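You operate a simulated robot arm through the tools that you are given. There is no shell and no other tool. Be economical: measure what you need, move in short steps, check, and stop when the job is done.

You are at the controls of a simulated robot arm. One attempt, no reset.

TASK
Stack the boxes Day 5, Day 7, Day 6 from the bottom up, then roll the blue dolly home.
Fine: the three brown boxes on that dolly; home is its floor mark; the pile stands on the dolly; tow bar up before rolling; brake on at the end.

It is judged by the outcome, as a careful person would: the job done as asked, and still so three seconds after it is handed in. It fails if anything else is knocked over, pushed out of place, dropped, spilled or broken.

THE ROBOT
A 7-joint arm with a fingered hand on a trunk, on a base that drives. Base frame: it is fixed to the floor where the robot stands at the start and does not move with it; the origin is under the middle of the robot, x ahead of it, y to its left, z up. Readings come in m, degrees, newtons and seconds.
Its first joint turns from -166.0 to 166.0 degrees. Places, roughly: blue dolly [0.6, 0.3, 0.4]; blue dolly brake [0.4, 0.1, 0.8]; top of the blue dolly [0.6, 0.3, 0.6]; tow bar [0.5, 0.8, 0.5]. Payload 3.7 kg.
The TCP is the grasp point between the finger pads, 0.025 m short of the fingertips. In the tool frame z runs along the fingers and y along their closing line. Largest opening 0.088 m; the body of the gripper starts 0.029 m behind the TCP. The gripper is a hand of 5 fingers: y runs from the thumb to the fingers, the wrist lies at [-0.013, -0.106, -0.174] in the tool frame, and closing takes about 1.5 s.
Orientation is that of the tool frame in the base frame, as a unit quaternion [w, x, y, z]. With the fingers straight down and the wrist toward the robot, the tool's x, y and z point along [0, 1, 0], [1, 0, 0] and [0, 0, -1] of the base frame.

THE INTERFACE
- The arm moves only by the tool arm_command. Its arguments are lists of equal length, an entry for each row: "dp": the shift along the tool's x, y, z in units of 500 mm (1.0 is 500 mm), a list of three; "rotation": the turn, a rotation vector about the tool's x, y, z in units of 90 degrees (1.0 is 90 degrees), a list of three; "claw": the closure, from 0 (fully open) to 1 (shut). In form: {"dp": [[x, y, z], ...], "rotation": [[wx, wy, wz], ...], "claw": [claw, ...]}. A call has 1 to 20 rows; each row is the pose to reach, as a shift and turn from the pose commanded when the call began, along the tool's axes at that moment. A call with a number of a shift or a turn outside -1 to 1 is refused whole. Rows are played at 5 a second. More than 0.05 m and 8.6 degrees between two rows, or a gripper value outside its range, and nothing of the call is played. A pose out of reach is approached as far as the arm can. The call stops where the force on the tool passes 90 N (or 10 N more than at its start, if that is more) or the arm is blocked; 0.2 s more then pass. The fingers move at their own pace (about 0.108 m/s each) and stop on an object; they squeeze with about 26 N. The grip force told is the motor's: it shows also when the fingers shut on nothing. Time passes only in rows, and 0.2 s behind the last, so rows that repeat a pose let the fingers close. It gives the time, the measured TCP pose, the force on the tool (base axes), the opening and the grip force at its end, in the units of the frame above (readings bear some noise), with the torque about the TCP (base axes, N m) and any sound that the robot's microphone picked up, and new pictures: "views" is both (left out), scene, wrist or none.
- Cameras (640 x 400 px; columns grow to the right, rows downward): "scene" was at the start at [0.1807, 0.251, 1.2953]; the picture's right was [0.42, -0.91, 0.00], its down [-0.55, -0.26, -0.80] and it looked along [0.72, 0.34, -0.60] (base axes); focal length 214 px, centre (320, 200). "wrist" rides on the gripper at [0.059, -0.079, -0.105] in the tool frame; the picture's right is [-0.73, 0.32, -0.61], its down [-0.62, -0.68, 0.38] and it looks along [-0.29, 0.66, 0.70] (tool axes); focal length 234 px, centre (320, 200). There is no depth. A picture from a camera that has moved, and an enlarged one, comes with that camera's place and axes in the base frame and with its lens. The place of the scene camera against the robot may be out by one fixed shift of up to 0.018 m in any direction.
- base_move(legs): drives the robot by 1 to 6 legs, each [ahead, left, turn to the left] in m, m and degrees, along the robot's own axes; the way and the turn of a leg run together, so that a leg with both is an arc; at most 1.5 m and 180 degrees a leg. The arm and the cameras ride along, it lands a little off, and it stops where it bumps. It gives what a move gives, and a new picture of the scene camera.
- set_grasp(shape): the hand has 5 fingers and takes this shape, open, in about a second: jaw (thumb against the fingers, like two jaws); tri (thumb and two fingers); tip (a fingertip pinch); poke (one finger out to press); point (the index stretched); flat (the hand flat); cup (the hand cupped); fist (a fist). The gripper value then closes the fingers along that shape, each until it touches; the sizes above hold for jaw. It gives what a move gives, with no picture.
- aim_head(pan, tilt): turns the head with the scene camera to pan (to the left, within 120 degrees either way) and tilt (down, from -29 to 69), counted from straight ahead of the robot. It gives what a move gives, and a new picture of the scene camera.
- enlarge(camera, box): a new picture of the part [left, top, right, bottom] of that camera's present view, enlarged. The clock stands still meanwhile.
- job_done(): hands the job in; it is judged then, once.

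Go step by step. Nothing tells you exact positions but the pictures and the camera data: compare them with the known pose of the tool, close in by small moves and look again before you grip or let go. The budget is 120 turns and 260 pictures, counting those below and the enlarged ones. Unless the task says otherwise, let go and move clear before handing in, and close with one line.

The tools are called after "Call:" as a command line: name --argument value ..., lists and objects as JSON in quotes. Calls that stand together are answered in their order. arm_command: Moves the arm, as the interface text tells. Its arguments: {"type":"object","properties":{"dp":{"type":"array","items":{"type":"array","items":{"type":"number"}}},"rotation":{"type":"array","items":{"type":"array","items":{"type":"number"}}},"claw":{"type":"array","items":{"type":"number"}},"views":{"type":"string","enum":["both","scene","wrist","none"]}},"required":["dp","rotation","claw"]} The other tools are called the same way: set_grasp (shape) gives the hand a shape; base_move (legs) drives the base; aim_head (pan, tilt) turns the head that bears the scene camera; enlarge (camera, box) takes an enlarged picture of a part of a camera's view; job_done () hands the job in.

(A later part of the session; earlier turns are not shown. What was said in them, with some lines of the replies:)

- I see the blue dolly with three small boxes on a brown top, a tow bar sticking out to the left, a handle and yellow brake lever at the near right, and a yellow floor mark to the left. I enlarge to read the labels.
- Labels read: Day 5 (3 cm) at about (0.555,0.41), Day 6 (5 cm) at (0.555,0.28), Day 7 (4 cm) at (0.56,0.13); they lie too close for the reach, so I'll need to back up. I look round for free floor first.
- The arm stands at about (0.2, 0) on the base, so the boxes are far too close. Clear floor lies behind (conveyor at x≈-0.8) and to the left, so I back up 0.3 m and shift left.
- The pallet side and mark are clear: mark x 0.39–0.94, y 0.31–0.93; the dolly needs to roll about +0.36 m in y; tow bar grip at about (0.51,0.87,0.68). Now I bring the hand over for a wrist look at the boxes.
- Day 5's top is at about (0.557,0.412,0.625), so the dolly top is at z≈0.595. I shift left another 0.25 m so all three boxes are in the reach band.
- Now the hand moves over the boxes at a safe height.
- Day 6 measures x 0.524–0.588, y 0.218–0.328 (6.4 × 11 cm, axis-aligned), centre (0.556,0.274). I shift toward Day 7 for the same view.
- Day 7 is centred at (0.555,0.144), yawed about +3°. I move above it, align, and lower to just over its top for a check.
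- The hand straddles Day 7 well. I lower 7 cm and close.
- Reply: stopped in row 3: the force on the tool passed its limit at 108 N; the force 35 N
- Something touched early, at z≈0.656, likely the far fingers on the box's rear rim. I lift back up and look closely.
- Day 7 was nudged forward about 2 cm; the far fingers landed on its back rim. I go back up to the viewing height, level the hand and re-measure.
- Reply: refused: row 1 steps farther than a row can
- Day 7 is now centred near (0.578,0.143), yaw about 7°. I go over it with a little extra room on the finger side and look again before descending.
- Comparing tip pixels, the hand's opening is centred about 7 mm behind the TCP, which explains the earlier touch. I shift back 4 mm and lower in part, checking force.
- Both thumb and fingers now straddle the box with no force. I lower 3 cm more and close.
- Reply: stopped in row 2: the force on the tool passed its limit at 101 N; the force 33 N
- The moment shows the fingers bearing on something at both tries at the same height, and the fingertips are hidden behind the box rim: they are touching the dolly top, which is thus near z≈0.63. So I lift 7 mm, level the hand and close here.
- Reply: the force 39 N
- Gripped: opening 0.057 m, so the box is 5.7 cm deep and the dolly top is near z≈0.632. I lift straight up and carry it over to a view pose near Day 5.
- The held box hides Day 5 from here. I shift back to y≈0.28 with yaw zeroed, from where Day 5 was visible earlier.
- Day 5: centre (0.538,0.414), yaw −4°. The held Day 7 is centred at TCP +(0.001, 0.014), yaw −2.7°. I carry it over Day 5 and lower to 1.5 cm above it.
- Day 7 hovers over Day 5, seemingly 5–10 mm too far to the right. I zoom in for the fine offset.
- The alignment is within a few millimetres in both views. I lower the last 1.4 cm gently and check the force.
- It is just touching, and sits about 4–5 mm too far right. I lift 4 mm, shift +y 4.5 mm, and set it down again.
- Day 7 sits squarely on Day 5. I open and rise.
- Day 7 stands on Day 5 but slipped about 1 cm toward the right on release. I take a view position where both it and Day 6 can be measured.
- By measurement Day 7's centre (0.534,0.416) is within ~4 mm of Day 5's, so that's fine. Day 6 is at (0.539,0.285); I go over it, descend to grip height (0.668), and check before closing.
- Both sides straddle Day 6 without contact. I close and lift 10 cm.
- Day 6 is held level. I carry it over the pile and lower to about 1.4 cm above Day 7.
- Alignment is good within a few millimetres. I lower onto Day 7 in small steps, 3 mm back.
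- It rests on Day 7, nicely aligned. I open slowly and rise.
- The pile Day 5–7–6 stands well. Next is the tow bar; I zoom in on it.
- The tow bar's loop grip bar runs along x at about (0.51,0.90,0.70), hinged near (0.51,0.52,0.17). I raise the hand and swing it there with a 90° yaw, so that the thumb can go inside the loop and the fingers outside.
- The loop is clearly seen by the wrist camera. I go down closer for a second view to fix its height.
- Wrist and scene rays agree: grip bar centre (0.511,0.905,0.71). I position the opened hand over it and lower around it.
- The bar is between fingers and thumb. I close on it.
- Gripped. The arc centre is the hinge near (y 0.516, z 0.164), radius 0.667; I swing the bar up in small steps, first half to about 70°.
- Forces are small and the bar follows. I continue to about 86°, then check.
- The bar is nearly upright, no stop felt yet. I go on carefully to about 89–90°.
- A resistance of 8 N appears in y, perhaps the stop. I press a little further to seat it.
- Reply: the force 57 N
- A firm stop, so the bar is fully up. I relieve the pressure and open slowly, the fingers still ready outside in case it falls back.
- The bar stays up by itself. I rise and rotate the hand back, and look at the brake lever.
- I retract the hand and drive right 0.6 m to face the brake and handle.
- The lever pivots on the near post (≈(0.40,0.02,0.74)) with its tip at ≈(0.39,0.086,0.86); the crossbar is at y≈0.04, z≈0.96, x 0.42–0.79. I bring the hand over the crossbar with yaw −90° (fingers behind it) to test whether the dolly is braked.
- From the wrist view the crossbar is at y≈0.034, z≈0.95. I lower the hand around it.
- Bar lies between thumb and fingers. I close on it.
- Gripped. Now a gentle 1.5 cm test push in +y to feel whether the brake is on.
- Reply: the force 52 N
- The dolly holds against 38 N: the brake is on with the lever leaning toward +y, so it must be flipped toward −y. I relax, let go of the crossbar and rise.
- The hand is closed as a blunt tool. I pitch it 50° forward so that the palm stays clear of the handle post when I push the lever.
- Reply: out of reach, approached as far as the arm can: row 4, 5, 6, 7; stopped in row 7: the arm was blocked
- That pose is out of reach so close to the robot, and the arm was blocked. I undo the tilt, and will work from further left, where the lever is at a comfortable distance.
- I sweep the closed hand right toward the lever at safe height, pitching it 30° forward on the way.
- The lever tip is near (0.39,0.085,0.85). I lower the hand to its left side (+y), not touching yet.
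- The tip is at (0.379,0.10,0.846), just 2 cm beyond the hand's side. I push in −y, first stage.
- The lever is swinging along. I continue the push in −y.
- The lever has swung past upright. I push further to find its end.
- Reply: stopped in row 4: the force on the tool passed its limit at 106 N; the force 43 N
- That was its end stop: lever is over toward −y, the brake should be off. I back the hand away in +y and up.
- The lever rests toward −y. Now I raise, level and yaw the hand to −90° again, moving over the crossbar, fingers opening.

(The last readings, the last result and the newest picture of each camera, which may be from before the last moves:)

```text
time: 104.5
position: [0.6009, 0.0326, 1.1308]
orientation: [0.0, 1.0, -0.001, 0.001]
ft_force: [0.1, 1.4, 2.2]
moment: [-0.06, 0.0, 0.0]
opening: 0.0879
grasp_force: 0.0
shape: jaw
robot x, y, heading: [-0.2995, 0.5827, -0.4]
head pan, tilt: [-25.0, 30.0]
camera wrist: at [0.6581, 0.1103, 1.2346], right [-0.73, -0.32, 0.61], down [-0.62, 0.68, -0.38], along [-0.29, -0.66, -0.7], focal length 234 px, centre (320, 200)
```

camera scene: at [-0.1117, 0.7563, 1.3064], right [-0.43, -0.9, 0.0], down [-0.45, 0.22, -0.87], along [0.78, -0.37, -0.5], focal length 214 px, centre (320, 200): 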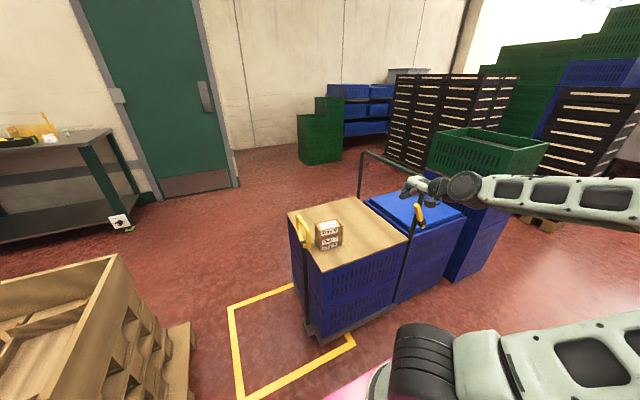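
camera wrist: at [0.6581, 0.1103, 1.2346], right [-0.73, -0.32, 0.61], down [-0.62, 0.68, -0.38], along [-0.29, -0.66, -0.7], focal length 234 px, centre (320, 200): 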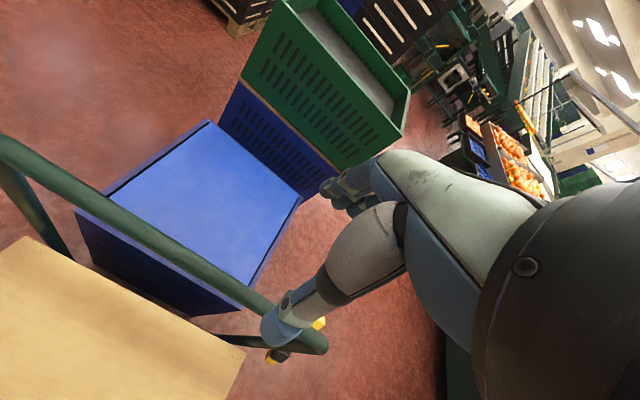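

Same picture as before; I lower and grip the crossbar.

Call:
arm_command --dp '[[0, 0.011, 0.08], [0, 0.011, 0.16], [0, 0.011, 0.24], [0, 0.011, 0.31], [0, 0.011, 0.346], [0, 0.011, 0.346], [0, 0.011, 0.346], [0, 0.011, 0.346], [0, 0.011, 0.346], [0, 0.011, 0.346], [0, 0.011, 0.346], [0, 0.011, 0.346]]' --rotation '[[0, 0, 0], [0, 0, 0], [0, 0, 0], [0, 0, 0], [0, 0, 0], [0, 0, 0], [0, 0, 0], [0, 0, 0], [0, 0, 0], [0, 0, 0], [0, 0, 0], [0, 0, 0]]' --claw '[0, 0, 0, 0, 0, 0.2, 0.4, 0.6, 0.8, 1, 1, 1]' --views "none"

Call:
aim_head --pan -10 --tilt 45

```text
time: 107.1
position: [0.6014, 0.0257, 0.9571]
orientation: [0.001, 1.0, 0.0, 0.001]
ft_force: [1.3, 3.6, 9.8]
moment: [0.09, -0.01, 0.06]
opening: 0.0105
grasp_force: 25.9
shape: jaw
robot x, y, heading: [-0.2968, 0.5812, -0.6]
head pan, tilt: [-25.0, 30.0]
```

```text
time: 107.8
position: [0.6013, 0.026, 0.9573]
orientation: [0.001, 1.0, 0.0, 0.0]
ft_force: [4.4, 2.5, 13.9]
moment: [0.09, -0.04, 0.14]
opening: 0.0105
grasp_force: 26.0
shape: jaw
robot x, y, heading: [-0.2984, 0.5804, -0.6]
head pan, tilt: [-10.0, 45.0]
camera scene: at [-0.1141, 0.7819, 1.2838], right [-0.18, -0.98, 0.0], down [-0.69, 0.13, -0.71], along [0.7, -0.13, -0.71], focal length 214 px, centre (320, 200)
```

scene: 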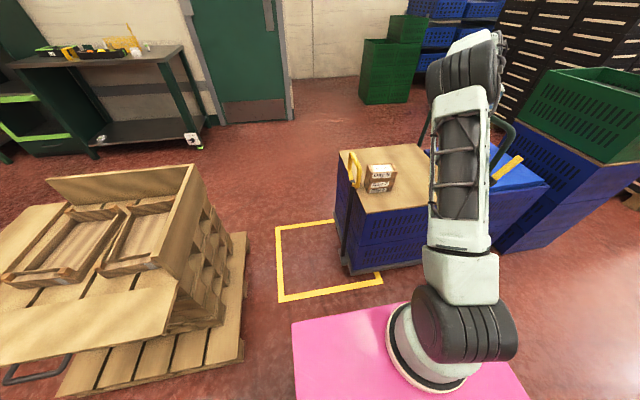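

Gripped. Now a slow 4 cm push in +y.

Call:
arm_command --dp '[[0, -0.008, 0], [0, -0.02, 0], [0, -0.034, 0], [0, -0.048, 0], [0, -0.062, 0], [0, -0.072, 0], [0, -0.08, 0]]' --rotation '[[0, 0, 0], [0, 0, 0], [0, 0, 0], [0, 0, 0], [0, 0, 0], [0, 0, 0], [0, 0, 0]]' --claw '[1, 1, 1, 1, 1, 1, 1]' --views "scene"

```text
time: 109.4
position: [0.6004, 0.0677, 0.9583]
orientation: [0.0, 1.0, 0.0, 0.001]
ft_force: [4.5, -2.0, 27.0]
moment: [-0.03, -0.03, 0.08]
opening: 0.0101
grasp_force: 26.0
shape: jaw
robot x, y, heading: [-0.2969, 0.5847, -0.6]
head pan, tilt: [-10.0, 45.0]
camera scene: at [-0.1146, 0.7821, 1.2838], right [-0.18, -0.98, 0.0], down [-0.69, 0.13, -0.71], along [0.7, -0.13, -0.71], focal length 214 px, centre (320, 200)
```

scene: 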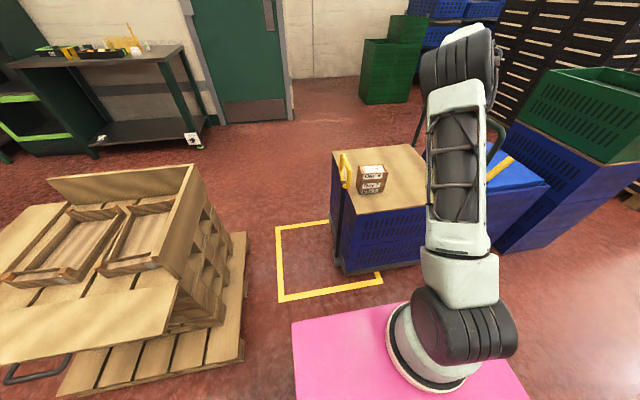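

It rolls freely with the pile steady. Target TCP y ≈ 0.378 (centre of mark at y≈0.612); I continue gently, 15 cm.

Call:
arm_command --dp '[[0, -0.008, -0.002], [0, -0.022, -0.004], [0, -0.04, -0.004], [0, -0.06, -0.004], [0, -0.08, -0.004], [0, -0.1, -0.004], [0, -0.12, -0.004], [0, -0.14, -0.004], [0, -0.16, -0.004], [0, -0.18, -0.004], [0, -0.2, -0.004], [0, -0.22, -0.004], [0, -0.24, -0.004], [0, -0.26, -0.004], [0, -0.28, -0.004], [0, -0.295, -0.004], [0, -0.305, -0.004], [0, -0.31, -0.004]]' --rotation '[[0, 0, 0], [0, 0, 0], [0, 0, 0], [0, 0, 0], [0, 0, 0], [0, 0, 0], [0, 0, 0], [0, 0, 0], [0, 0, 0], [0, 0, 0], [0, 0, 0], [0, 0, 0], [0, 0, 0], [0, 0, 0], [0, 0, 0], [0, 0, 0], [0, 0, 0], [0, 0, 0]]' --claw '[1, 1, 1, 1, 1, 1, 1, 1, 1, 1, 1, 1, 1, 1, 1, 1, 1, 1]' --views "scene"

```text
time: 113.2
position: [0.601, 0.2218, 0.9593]
orientation: [0.001, 1.0, 0.0, 0.001]
ft_force: [7.9, -5.2, 33.2]
moment: [-0.09, -0.05, 0.01]
opening: 0.0093
grasp_force: 26.1
shape: jaw
robot x, y, heading: [-0.2946, 0.583, -0.7]
head pan, tilt: [-10.0, 45.0]
camera scene: at [-0.1146, 0.7819, 1.2839], right [-0.18, -0.98, 0.0], down [-0.69, 0.13, -0.71], along [0.7, -0.13, -0.71], focal length 214 px, centre (320, 200)
```

scene: 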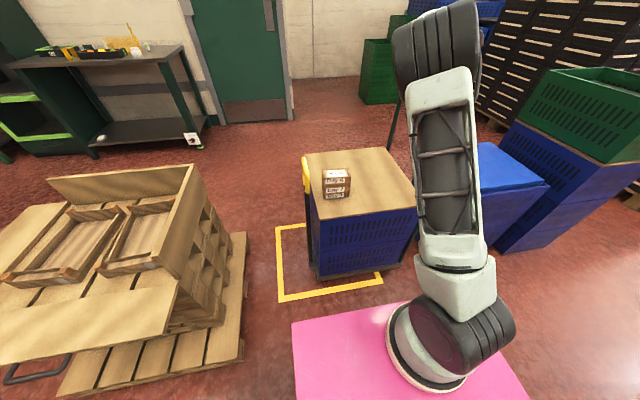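

Rolling well. Another 12 cm, then I measure.

Call:
arm_command --dp '[[0, -0.008, 0], [0, -0.022, 0], [0, -0.04, 0], [0, -0.06, 0], [0, -0.08, 0], [0, -0.1, 0], [0, -0.12, 0], [0, -0.14, 0], [0, -0.16, 0], [0, -0.18, 0], [0, -0.2, 0], [0, -0.215, 0], [0, -0.228, 0], [0, -0.236, 0], [0, -0.24, 0]]' --rotation '[[0, 0, 0], [0, 0, 0], [0, 0, 0], [0, 0, 0], [0, 0, 0], [0, 0, 0], [0, 0, 0], [0, 0, 0], [0, 0, 0], [0, 0, 0], [0, 0, 0], [0, 0, 0], [0, 0, 0], [0, 0, 0], [0, 0, 0]]' --claw '[1, 1, 1, 1, 1, 1, 1, 1, 1, 1, 1, 1, 1, 1, 1]' --views "none"

Call:
enlarge --camera "scene" --box '[250, 130, 442, 310]'

```text
time: 116.4
position: [0.6, 0.3412, 0.9605]
orientation: [0.0, 1.0, 0.001, 0.002]
ft_force: [10.9, -5.0, 40.1]
moment: [-0.1, -0.14, 0.01]
opening: 0.0096
grasp_force: 25.7
shape: jaw
robot x, y, heading: [-0.2989, 0.5829, -0.6]
head pan, tilt: [-10.0, 45.0]
```

```text
2.22 times, centred on (346, 220) of scene
camera zoom: at [-0.1147, 0.7818, 1.2839], right [-0.18, -0.98, 0.0], down [-0.69, 0.13, -0.71], along [0.7, -0.13, -0.71], focal length 477 px, centre (262, 156)
```

zoom: 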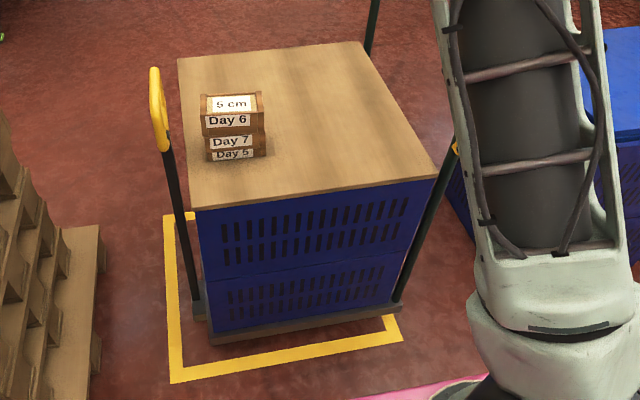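

Platform spans y≈0.32–0.815 in a mark of 0.30–0.92; another 4 cm centres it.

Call:
arm_command --dp '[[0, -0.008, 0], [0, -0.022, 0], [0, -0.04, 0], [0, -0.058, 0], [0, -0.07, 0], [0, -0.077, 0], [0, -0.08, 0], [0, -0.08, 0]]' --rotation '[[0, 0, 0], [0, 0, 0], [0, 0, 0], [0, 0, 0], [0, 0, 0], [0, 0, 0], [0, 0, 0], [0, 0, 0]]' --claw '[1, 1, 1, 1, 1, 1, 1, 1]' --views "none"

Call:
enlarge --camera "scene" --box '[250, 130, 442, 310]'

```text
time: 118.2
position: [0.6002, 0.3819, 0.9598]
orientation: [0.001, 1.0, 0.0, 0.003]
ft_force: [8.5, -4.1, 40.9]
moment: [-0.08, -0.09, 0.01]
opening: 0.0098
grasp_force: 25.8
shape: jaw
robot x, y, heading: [-0.2968, 0.5818, -0.6]
head pan, tilt: [-10.0, 45.0]
```

```text
2.22 times, centred on (346, 220) of scene
camera zoom: at [-0.1149, 0.7818, 1.2839], right [-0.18, -0.98, 0.0], down [-0.69, 0.13, -0.71], along [0.7, -0.13, -0.71], focal length 477 px, centre (262, 156)
```

zoom: 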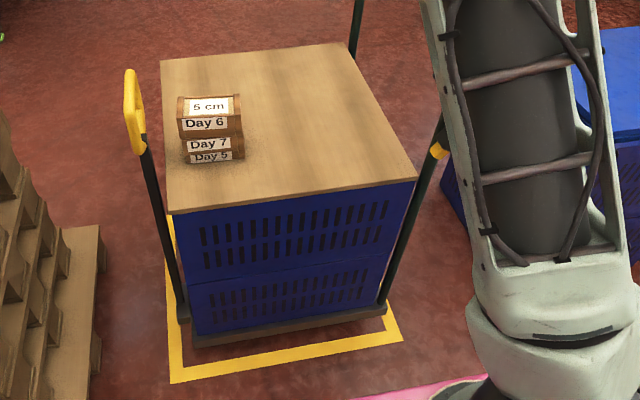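

The dolly sits home inside the mark. I let go of the crossbar, rise, and retract the hand with yaw back to zero.

Call:
arm_command --dp '[[0, 0, -0.006], [0, 0, -0.006], [0, 0, -0.006], [0, 0, -0.006], [0, 0, -0.006], [0, 0, -0.006], [0, 0, -0.06], [0, 0, -0.14], [0, 0, -0.22], [0, 0, -0.3]]' --rotation '[[0, 0, 0], [0, 0, 0], [0, 0, 0], [0, 0, 0], [0, 0, 0], [0, 0, 0], [0, 0, 0], [0, 0, 0], [0, 0, 0], [0, 0, 0]]' --claw '[0.8, 0.5, 0.2, 0, 0, 0, 0, 0, 0, 0]' --views "none"

Call:
arm_command --dp '[[-0.058, -0.003, 0], [-0.117, -0.006, 0], [-0.175, -0.009, 0], [-0.233, -0.012, 0], [-0.292, -0.015, 0], [-0.35, -0.018, 0], [-0.408, -0.021, 0], [-0.467, -0.024, 0], [-0.525, -0.027, 0.0], [-0.583, -0.03, 0.02], [-0.642, -0.033, 0.04], [-0.7, -0.036, 0.06]]' --rotation '[[0, 0, -0.083], [0, 0, -0.167], [0, 0, -0.25], [0, 0, -0.333], [0, 0, -0.417], [0, 0, -0.5], [0, 0, -0.583], [0, 0, -0.667], [0, 0, -0.75], [0, 0, -0.833], [0, 0, -0.917], [0, 0, -1.0]]' --claw '[0, 0, 0, 0, 0, 0, 0, 0, 0, 0.3, 0.6, 1]' --views "scene"

```text
time: 120.4
position: [0.6005, 0.3798, 1.1083]
orientation: [0.0, 1.0, 0.0, 0.0]
ft_force: [0.2, 0.6, 0.4]
moment: [-0.01, 0.03, -0.02]
opening: 0.0877
grasp_force: 0.0
shape: jaw
robot x, y, heading: [-0.2984, 0.5829, -0.4]
head pan, tilt: [-10.0, 45.0]
```

```text
time: 123.0
position: [0.2507, 0.4011, 1.0768]
orientation: [0.001, 0.706, 0.708, 0.0]
ft_force: [0.3, -0.3, 0.5]
moment: [0.01, 0.06, 0.02]
opening: 0.0
grasp_force: 11.0
shape: jaw
robot x, y, heading: [-0.2985, 0.5844, -0.4]
head pan, tilt: [-10.0, 45.0]
camera scene: at [-0.1137, 0.7817, 1.2838], right [-0.18, -0.98, 0.0], down [-0.7, 0.13, -0.71], along [0.7, -0.13, -0.71], focal length 214 px, centre (320, 200)
```

scene: 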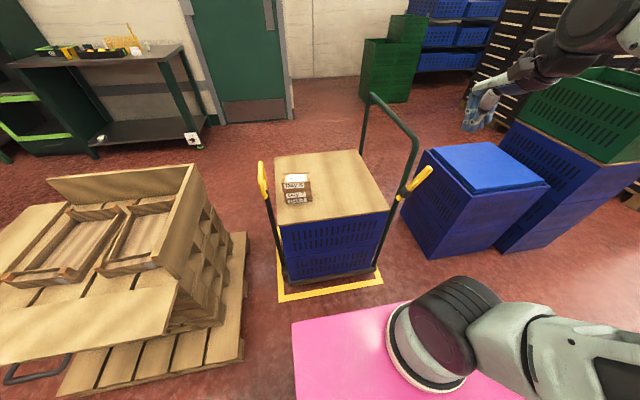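

Clear view: dolly home, pile and tow bar fine. I drive right 0.68 m to push the lever back from its −y side.

Call:
base_move --legs '[[0, -0.68, 0]]'

Call:
aim_head --pan 5 --tilt 38

```text
time: 126.8
position: [0.2438, -0.281, 1.077]
orientation: [0.001, 0.708, 0.707, 0.0]
ft_force: [0.4, 1.0, 0.1]
moment: [-0.01, -0.02, -0.05]
opening: 0.0002
grasp_force: 26.5
shape: jaw
robot x, y, heading: [-0.3059, -0.0969, -0.4]
head pan, tilt: [-10.0, 45.0]
camera scene: at [-0.1199, 0.101, 1.2838], right [-0.18, -0.98, 0.0], down [-0.7, 0.13, -0.71], along [0.69, -0.13, -0.71], focal length 214 px, centre (320, 200)
```

scene: 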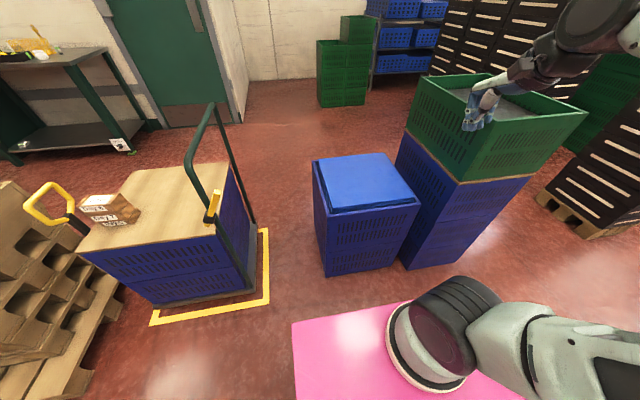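

```text
time: 127.5
position: [0.245, -0.2822, 1.0772]
orientation: [-0.001, 0.708, 0.707, 0.0]
ft_force: [-0.8, -0.7, 0.4]
moment: [0.04, 0.0, -0.02]
opening: 0.0001
grasp_force: 25.7
shape: jaw
robot x, y, heading: [-0.3037, -0.0988, -0.6]
head pan, tilt: [5.0, 38.0]
camera scene: at [-0.1138, 0.1225, 1.294], right [0.08, -1.0, 0.0], down [-0.61, -0.05, -0.79], along [0.79, 0.06, -0.62], focal length 214 px, centre (320, 200)
```

scene: 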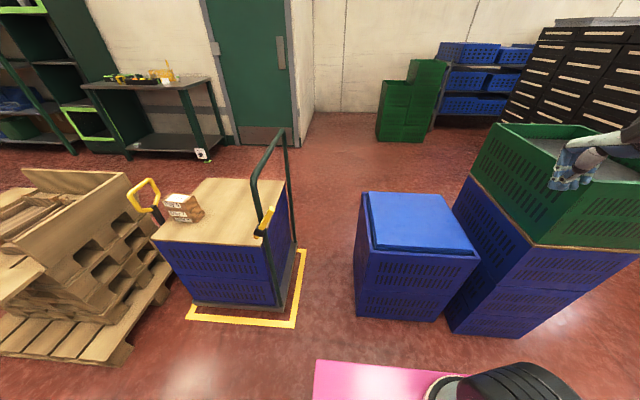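

Lever tip is near (0.39,0.32,0.845), leaning −y. I bring the closed hand, pitched 30°, to its −y side at height.

Call:
arm_command --dp '[[0.08, 0.012, 0.02], [0.161, 0.025, 0.039], [0.241, 0.037, 0.058], [0.321, 0.05, 0.078], [0.402, 0.062, 0.098], [0.482, 0.075, 0.117], [0.562, 0.087, 0.136], [0.643, 0.1, 0.156], [0.723, 0.112, 0.175], [0.803, 0.125, 0.195], [0.884, 0.137, 0.215], [0.964, 0.15, 0.234]]' --rotation '[[-0.028, 0, 0], [-0.056, 0, 0], [-0.083, 0, 0], [-0.111, 0, 0], [-0.139, 0, 0], [-0.167, 0, 0], [-0.194, 0, 0], [-0.222, 0, 0], [-0.25, 0, 0], [-0.278, 0, 0], [-0.306, 0, 0], [-0.333, 0, 0]]' --claw '[1, 1, 1, 1, 1, 1, 1, 1, 1, 1, 1, 1]'

```text
time: 130.2
position: [0.283, 0.1373, 0.8971]
orientation: [0.105, 0.707, 0.687, 0.131]
ft_force: [-0.1, -0.3, 0.0]
moment: [0.02, 0.01, -0.02]
opening: 0.0
grasp_force: 26.2
shape: jaw
robot x, y, heading: [-0.3, -0.0955, -0.6]
head pan, tilt: [5.0, 38.0]
stopped in row 12: the arm was blocked; the commanded pose is now the measured one
camera scene: at [-0.1071, 0.1106, 1.2951], right [0.07, -1.0, -0.01], down [-0.62, -0.03, -0.78], along [0.78, 0.06, -0.62], focal length 214 px, centre (320, 200)
camera wrist: at [0.1745, 0.1946, 0.9715], right [0.09, -0.75, 0.65], down [-0.53, -0.59, -0.61], along [0.84, -0.29, -0.45], focal length 234 px, centre (320, 200)
```

scene: 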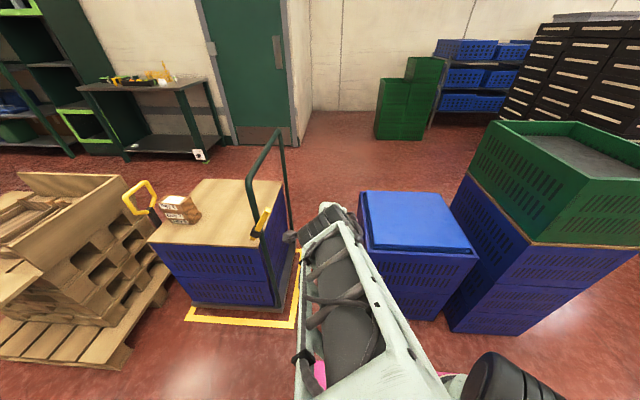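
wrist: 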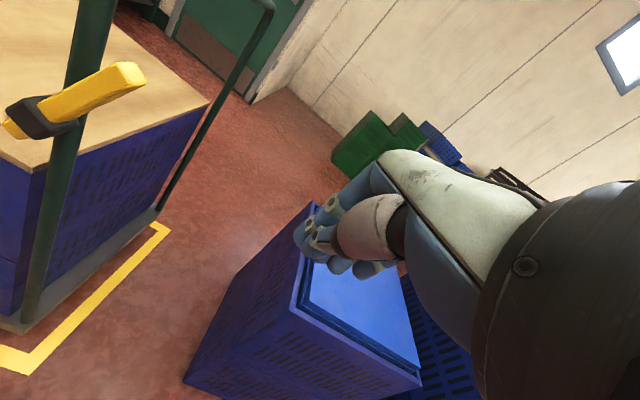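

The elbow runs against the head mast when reaching left. I retreat along the same path and will instead reach from the left side of the dolly, as with the first push.

Call:
arm_command --dp '[[-0.069, 0.006, -0.033], [-0.137, 0.013, -0.065], [-0.206, 0.019, -0.098], [-0.275, 0.025, -0.131], [-0.343, 0.031, -0.163], [-0.412, 0.038, -0.196], [-0.481, 0.044, -0.229], [-0.549, 0.05, -0.261], [-0.618, 0.056, -0.294], [-0.687, 0.063, -0.327], [-0.755, 0.069, -0.359], [-0.824, 0.075, -0.392]]' --rotation '[[0.018, -0.002, -0.0015], [0.036, -0.004, -0.003], [0.053, -0.006, -0.0045], [0.071, -0.008, -0.006], [0.089, -0.01, -0.0075], [0.107, -0.012, -0.009], [0.125, -0.014, -0.0105], [0.142, -0.016, -0.012], [0.16, -0.018, -0.0135], [0.178, -0.02, -0.015], [0.196, -0.022, -0.0165], [0.2136, -0.0236, -0.018]]' --claw '[1, 1, 1, 1, 1, 1, 1, 1, 1, 1, 1, 1]' --views "scene"

```text
time: 132.8
position: [0.2447, -0.2652, 1.088]
orientation: [0.009, 0.703, 0.711, 0.007]
ft_force: [-0.2, -0.2, 0.0]
moment: [-0.01, 0.01, 0.0]
opening: 0.0
grasp_force: 25.8
shape: jaw
robot x, y, heading: [-0.306, -0.0996, -0.6]
head pan, tilt: [5.0, 38.0]
camera scene: at [-0.1137, 0.1224, 1.294], right [0.08, -1.0, 0.0], down [-0.61, -0.05, -0.79], along [0.79, 0.06, -0.62], focal length 214 px, centre (320, 200)
```

scene: 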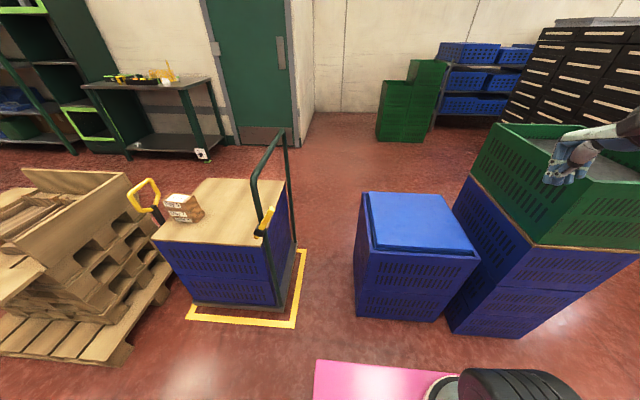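

Free again. I drive left 0.95 m, past the dolly with the hand well clear (x≈0.25).

Call:
base_move --legs '[[0, 0.95, 0]]'

Call:
aim_head --pan -28 --tilt 35

```text
time: 137.8
position: [0.2529, 0.6891, 1.0905]
orientation: [0.009, 0.703, 0.711, 0.006]
ft_force: [0.6, 0.1, 0.4]
moment: [-0.02, 0.01, 0.01]
opening: 0.0
grasp_force: 26.0
shape: jaw
robot x, y, heading: [-0.2967, 0.8587, -0.7]
head pan, tilt: [5.0, 38.0]
camera scene: at [-0.1042, 1.0763, 1.294], right [0.08, -1.0, 0.0], down [-0.61, -0.05, -0.79], along [0.79, 0.06, -0.62], focal length 214 px, centre (320, 200)
```

scene: 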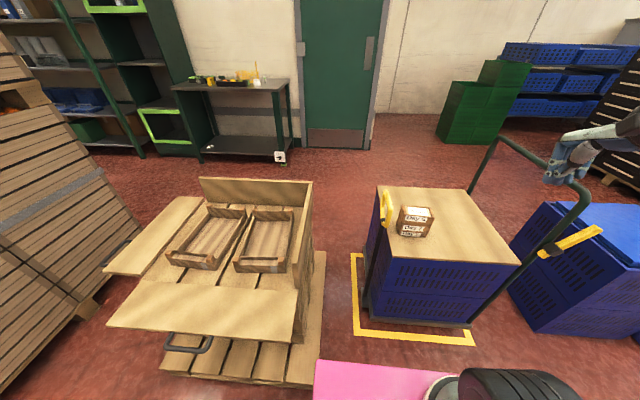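

```text
time: 138.8
position: [0.2536, 0.6895, 1.0886]
orientation: [0.008, 0.704, 0.71, 0.005]
ft_force: [-1.2, 0.3, -0.2]
moment: [0.0, 0.03, -0.02]
opening: 0.0
grasp_force: 25.6
shape: jaw
robot x, y, heading: [-0.2946, 0.8551, -0.7]
head pan, tilt: [-28.0, 35.0]
camera scene: at [-0.1129, 1.0276, 1.2986], right [-0.48, -0.88, 0.0], down [-0.5, 0.27, -0.82], along [0.72, -0.39, -0.57], focal length 214 px, centre (320, 200)
```

scene: 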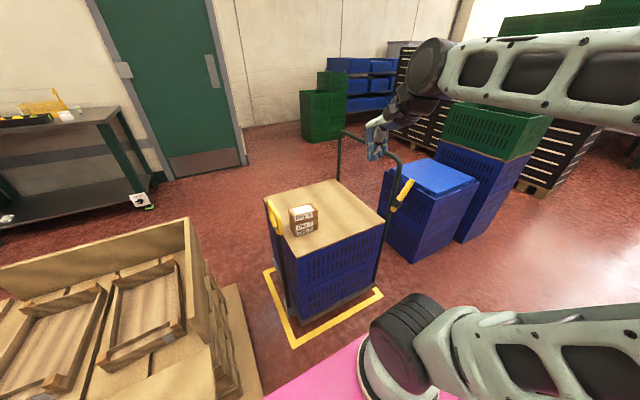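

I sweep the hand at height to the −y side of the lever, pitched 30°.

Call:
arm_command --dp '[[-0.08, 0.009, 0.015], [-0.16, 0.018, 0.03], [-0.24, 0.028, 0.05], [-0.319, 0.038, 0.07], [-0.399, 0.048, 0.09], [-0.479, 0.057, 0.11], [-0.559, 0.066, 0.135], [-0.639, 0.076, 0.16], [-0.719, 0.085, 0.185], [-0.798, 0.095, 0.21], [-0.878, 0.104, 0.235], [-0.958, 0.114, 0.258]]' --rotation '[[-0.027, 0, 0], [-0.053, 0, 0], [-0.08, 0, 0], [-0.107, 0, 0], [-0.133, 0, 0], [-0.16, 0, 0], [-0.187, 0, 0], [-0.213, 0, 0], [-0.24, 0, 0], [-0.267, 0, 0], [-0.293, 0, 0], [-0.32, 0, 0]]' --claw '[1, 1, 1, 1, 1, 1, 1, 1, 1, 1, 1, 1]' --views "wrist"

Call:
enlarge --camera "scene" --box '[330, 125, 450, 225]'

```text
time: 141.4
position: [0.3197, 0.2106, 0.9644]
orientation: [0.184, 0.679, 0.687, 0.183]
ft_force: [0.1, -0.8, 0.4]
moment: [-0.01, 0.0, 0.0]
opening: 0.0
grasp_force: 25.7
shape: jaw
robot x, y, heading: [-0.2925, 0.8567, -0.5]
head pan, tilt: [-28.0, 35.0]
camera wrist: at [0.1968, 0.2664, 1.0134], right [-0.02, -0.72, 0.69], down [-0.39, -0.63, -0.67], along [0.92, -0.28, -0.27], focal length 234 px, centre (320, 200)
```

wrist: 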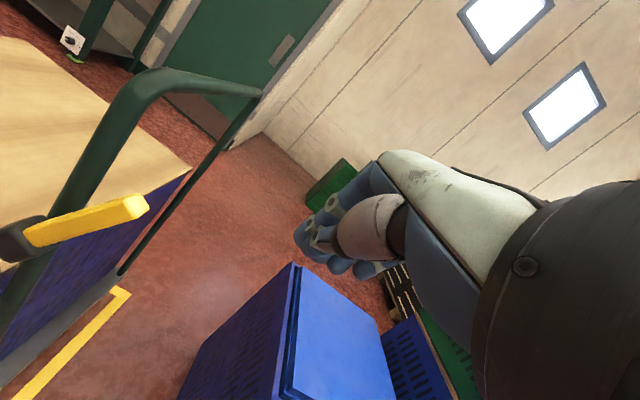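

```text
4.00 times, centred on (390, 175) of scene
camera zoom: at [-0.113, 1.0277, 1.2986], right [-0.48, -0.88, 0.0], down [-0.5, 0.27, -0.82], along [0.72, -0.39, -0.57], focal length 858 px, centre (40, 300)
```

zoom: 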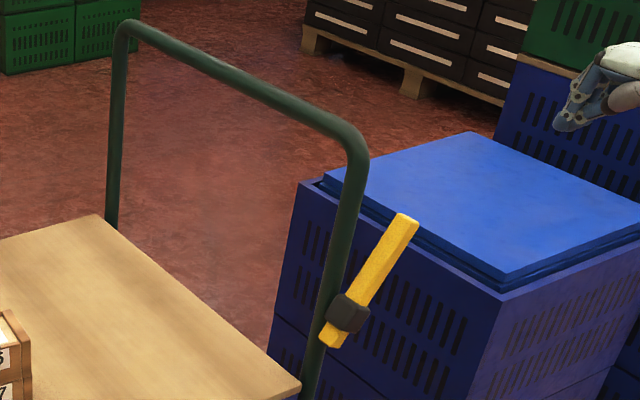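

Tip confirmed at (0.388,0.317,0.845). I lower beside it on its −y side.

Call:
arm_command --dp '[[0.006, -0.008, 0.067], [0.012, -0.017, 0.133], [0.018, -0.026, 0.2], [0.024, -0.034, 0.267]]' --rotation '[[0, 0, 0], [0, 0, 0], [0, 0, 0], [0, 0, 0]]' --claw '[1, 1, 1, 1]' --views "wrist"

Call:
enlarge --camera "scene" --box '[350, 125, 470, 225]'

```text
time: 142.4
position: [0.3708, 0.2211, 0.8385]
orientation: [0.184, 0.679, 0.687, 0.183]
ft_force: [0.1, -0.2, 0.4]
moment: [-0.01, 0.03, -0.02]
opening: 0.0003
grasp_force: 26.0
shape: jaw
robot x, y, heading: [-0.2928, 0.855, -0.7]
head pan, tilt: [-28.0, 35.0]
camera wrist: at [0.2488, 0.2781, 0.8885], right [-0.02, -0.72, 0.69], down [-0.39, -0.63, -0.67], along [0.92, -0.28, -0.27], focal length 234 px, centre (320, 200)
```

wrist: 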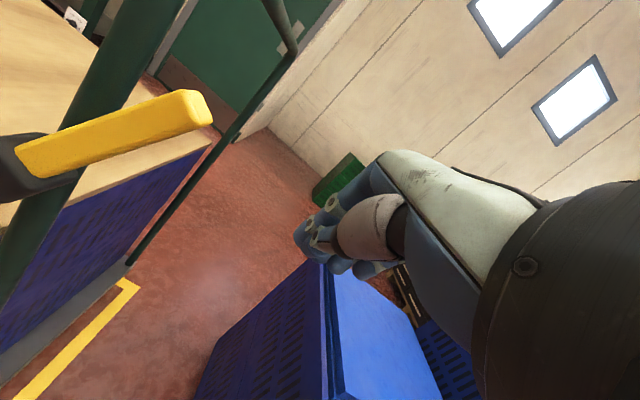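

```text
4.00 times, centred on (410, 175) of scene
camera zoom: at [-0.1129, 1.0274, 1.2986], right [-0.48, -0.88, 0.0], down [-0.5, 0.27, -0.82], along [0.72, -0.39, -0.57], focal length 858 px, centre (-40, 300)
```

zoom: 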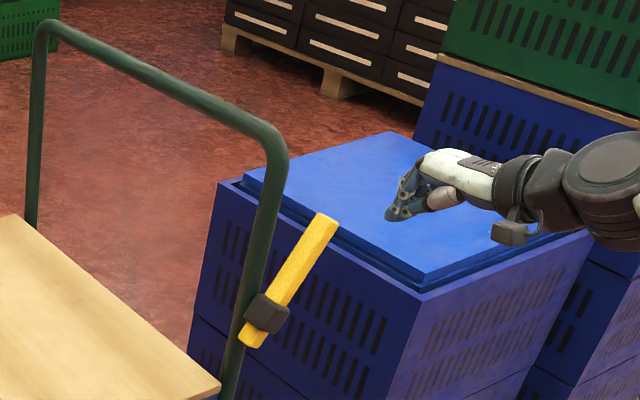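

Clear. I push in +y, first stage.

Call:
arm_command --dp '[[0.03, 0, 0], [0.06, 0, 0], [0.09, 0, 0], [0.12, 0, 0], [0.15, 0, 0], [0.18, 0, 0], [0.21, 0, 0]]' --rotation '[[0, 0, 0], [0, 0, 0], [0, 0, 0], [0, 0, 0], [0, 0, 0], [0, 0, 0], [0, 0, 0]]' --claw '[1, 1, 1, 1, 1, 1, 1]' --views "wrist"

Call:
enlarge --camera "scene" --box '[350, 125, 470, 225]'

```text
time: 144.0
position: [0.3704, 0.327, 0.8382]
orientation: [0.183, 0.679, 0.687, 0.183]
ft_force: [-4.0, -3.4, 0.7]
moment: [0.08, -0.04, -0.02]
opening: 0.0001
grasp_force: 25.5
shape: jaw
robot x, y, heading: [-0.2928, 0.8579, -0.6]
head pan, tilt: [-28.0, 35.0]
camera wrist: at [0.2483, 0.3841, 0.8887], right [-0.02, -0.72, 0.69], down [-0.39, -0.63, -0.67], along [0.92, -0.28, -0.27], focal length 234 px, centre (320, 200)
```

wrist: 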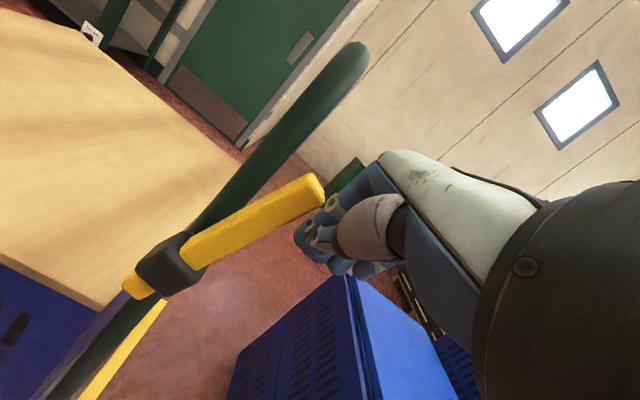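

```text
4.00 times, centred on (410, 175) of scene
camera zoom: at [-0.113, 1.0273, 1.2986], right [-0.48, -0.88, 0.0], down [-0.5, 0.27, -0.82], along [0.72, -0.39, -0.57], focal length 858 px, centre (-40, 300)
```

zoom: 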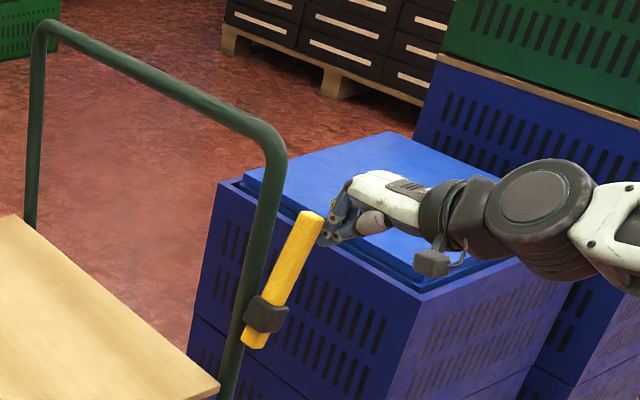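

Contact made with light force, the dolly is not moving. I continue +y.

Call:
arm_command --dp '[[0.025, 0, 0], [0.05, 0, 0], [0.075, 0, 0], [0.1, 0, 0], [0.125, 0, 0], [0.15, 0, 0], [0.17, 0, 0]]' --rotation '[[0, 0, 0], [0, 0, 0], [0, 0, 0], [0, 0, 0], [0, 0, 0], [0, 0, 0], [0, 0, 0]]' --claw '[1, 1, 1, 1, 1, 1, 1]' --views "wrist"

Call:
enlarge --camera "scene" --box '[350, 125, 470, 225]'

```text
time: 145.6
position: [0.3682, 0.4114, 0.8384]
orientation: [0.185, 0.681, 0.685, 0.182]
ft_force: [-0.5, -18.4, 5.7]
moment: [-0.33, -0.09, -0.3]
opening: 0.0
grasp_force: 26.2
shape: jaw
robot x, y, heading: [-0.2951, 0.8566, -0.8]
head pan, tilt: [-28.0, 35.0]
camera wrist: at [0.2468, 0.467, 0.8886], right [-0.02, -0.72, 0.69], down [-0.39, -0.63, -0.67], along [0.92, -0.29, -0.27], focal length 234 px, centre (320, 200)
```

wrist: 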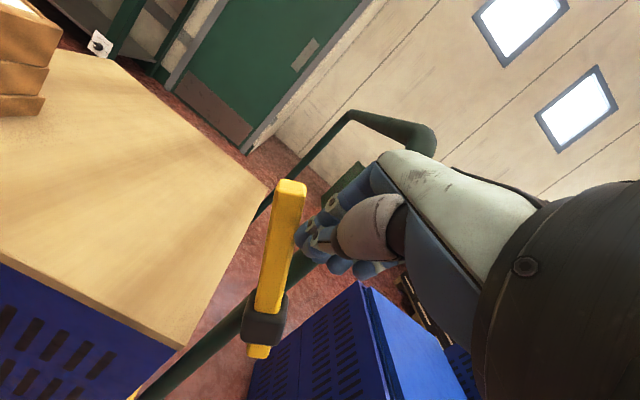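

```text
4.00 times, centred on (410, 175) of scene
camera zoom: at [-0.113, 1.0268, 1.2987], right [-0.48, -0.88, 0.0], down [-0.5, 0.27, -0.82], along [0.72, -0.39, -0.57], focal length 858 px, centre (-40, 300)
```

zoom: 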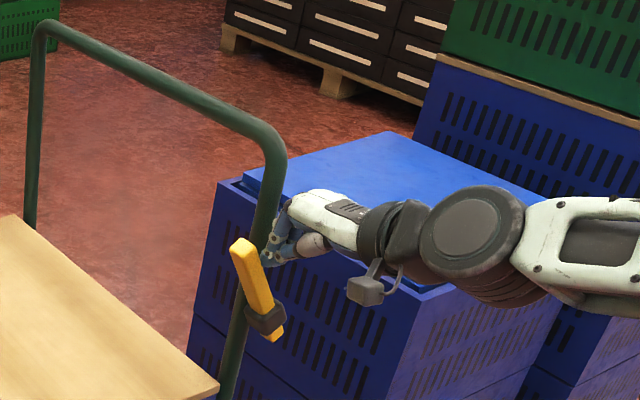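

The lever now leans to +y again, 18 N resistance. I press 1.5 cm more to be sure it is at its stop.

Call:
arm_command --dp '[[0.01, 0, 0], [0.02, 0, 0], [0.03, 0, 0]]' --rotation '[[0, 0, 0], [0, 0, 0], [0, 0, 0]]' --claw '[1, 1, 1]' --views "none"

Call:
enlarge --camera "scene" --box '[350, 125, 470, 225]'

```text
time: 146.4
position: [0.3682, 0.4155, 0.8413]
orientation: [0.189, 0.685, 0.68, 0.182]
ft_force: [-11.3, -80.9, 15.3]
moment: [-1.53, -0.01, -1.2]
opening: 0.0
grasp_force: 25.9
shape: jaw
robot x, y, heading: [-0.2962, 0.858, -0.7]
head pan, tilt: [-28.0, 35.0]
```

```text
4.00 times, centred on (410, 175) of scene
camera zoom: at [-0.1136, 1.0243, 1.299], right [-0.48, -0.88, 0.0], down [-0.5, 0.28, -0.82], along [0.72, -0.39, -0.57], focal length 858 px, centre (-40, 300)
```

zoom: 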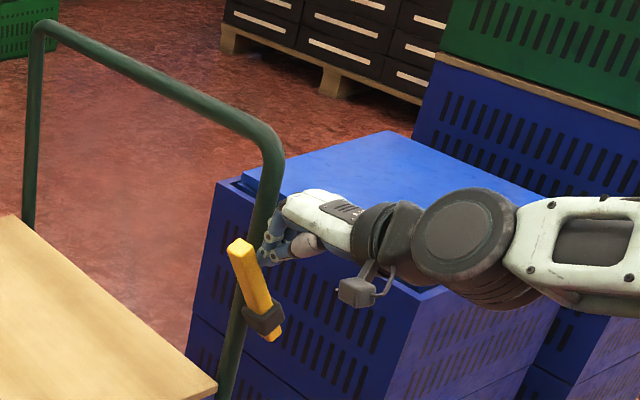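

Firm stop at 81 N and the dolly holds: brake on. I back off in −y, then up and away.

Call:
arm_command --dp '[[-0.03, 0, 0], [-0.08, 0, 0], [-0.14, 0, 0], [-0.2, 0, 0], [-0.22, -0.02, -0.07], [-0.22, -0.04, -0.14], [-0.22, -0.06, -0.21], [-0.22, -0.08, -0.28], [-0.22, -0.12, -0.34]]' --rotation '[[0, 0, 0], [0, 0, 0], [0, 0, 0], [0, 0, 0], [0, 0, 0], [0, 0, 0], [0, 0, 0], [0, 0, 0], [0, 0, 0]]' --claw '[1, 1, 1, 1, 1, 1, 1, 1, 1]' --views "scene"

Call:
enlarge --camera "scene" --box '[240, 120, 440, 345]'

```text
time: 148.4
position: [0.2332, 0.3173, 0.9555]
orientation: [0.184, 0.679, 0.687, 0.183]
ft_force: [-0.1, 0.4, 0.2]
moment: [0.02, -0.03, 0.0]
opening: 0.0
grasp_force: 26.4
shape: jaw
robot x, y, heading: [-0.2962, 0.859, -0.6]
head pan, tilt: [-28.0, 35.0]
camera scene: at [-0.1129, 1.0274, 1.2986], right [-0.48, -0.88, 0.0], down [-0.5, 0.27, -0.82], along [0.72, -0.39, -0.57], focal length 214 px, centre (320, 200)
```

scene: 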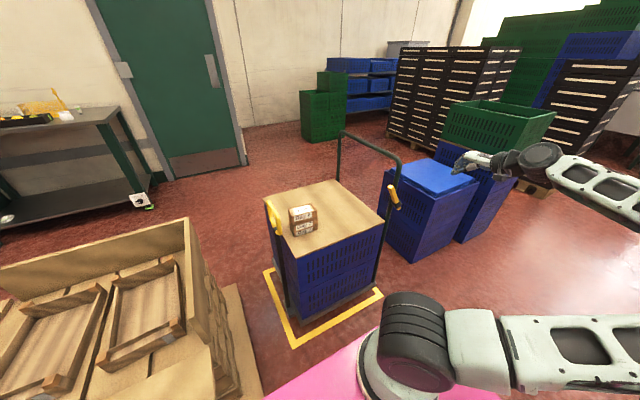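

```text
1.78 times, centred on (340, 232) of scene
camera zoom: at [-0.1129, 1.0274, 1.2986], right [-0.48, -0.88, 0.0], down [-0.5, 0.27, -0.82], along [0.72, -0.39, -0.57], focal length 381 px, centre (284, 142)
```

zoom: 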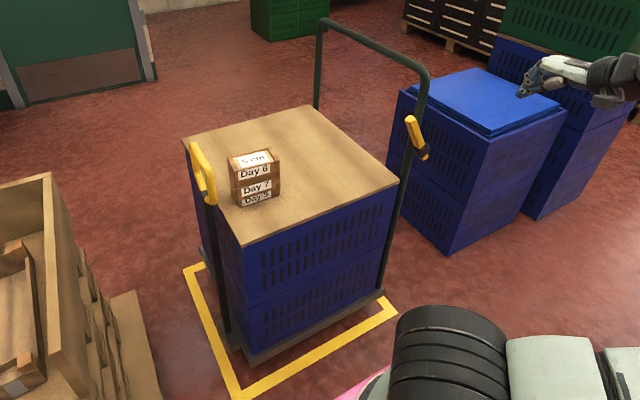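

All checks pass: the pile reads Day 6 / Day 7 / Day 5 from top down, and the platform spans y≈0.35–0.86 inside its mark (0.30–0.92). The tow bar is upright, the brake lever is set and the hand is clear, so I hand in.

Call:
job_done

```text
The job is handed in.
```

The boxes are stacked Day 5, Day 7, Day 6 from the bottom up on the blue dolly, which is parked inside its floor mark with the tow bar up and the brake on.
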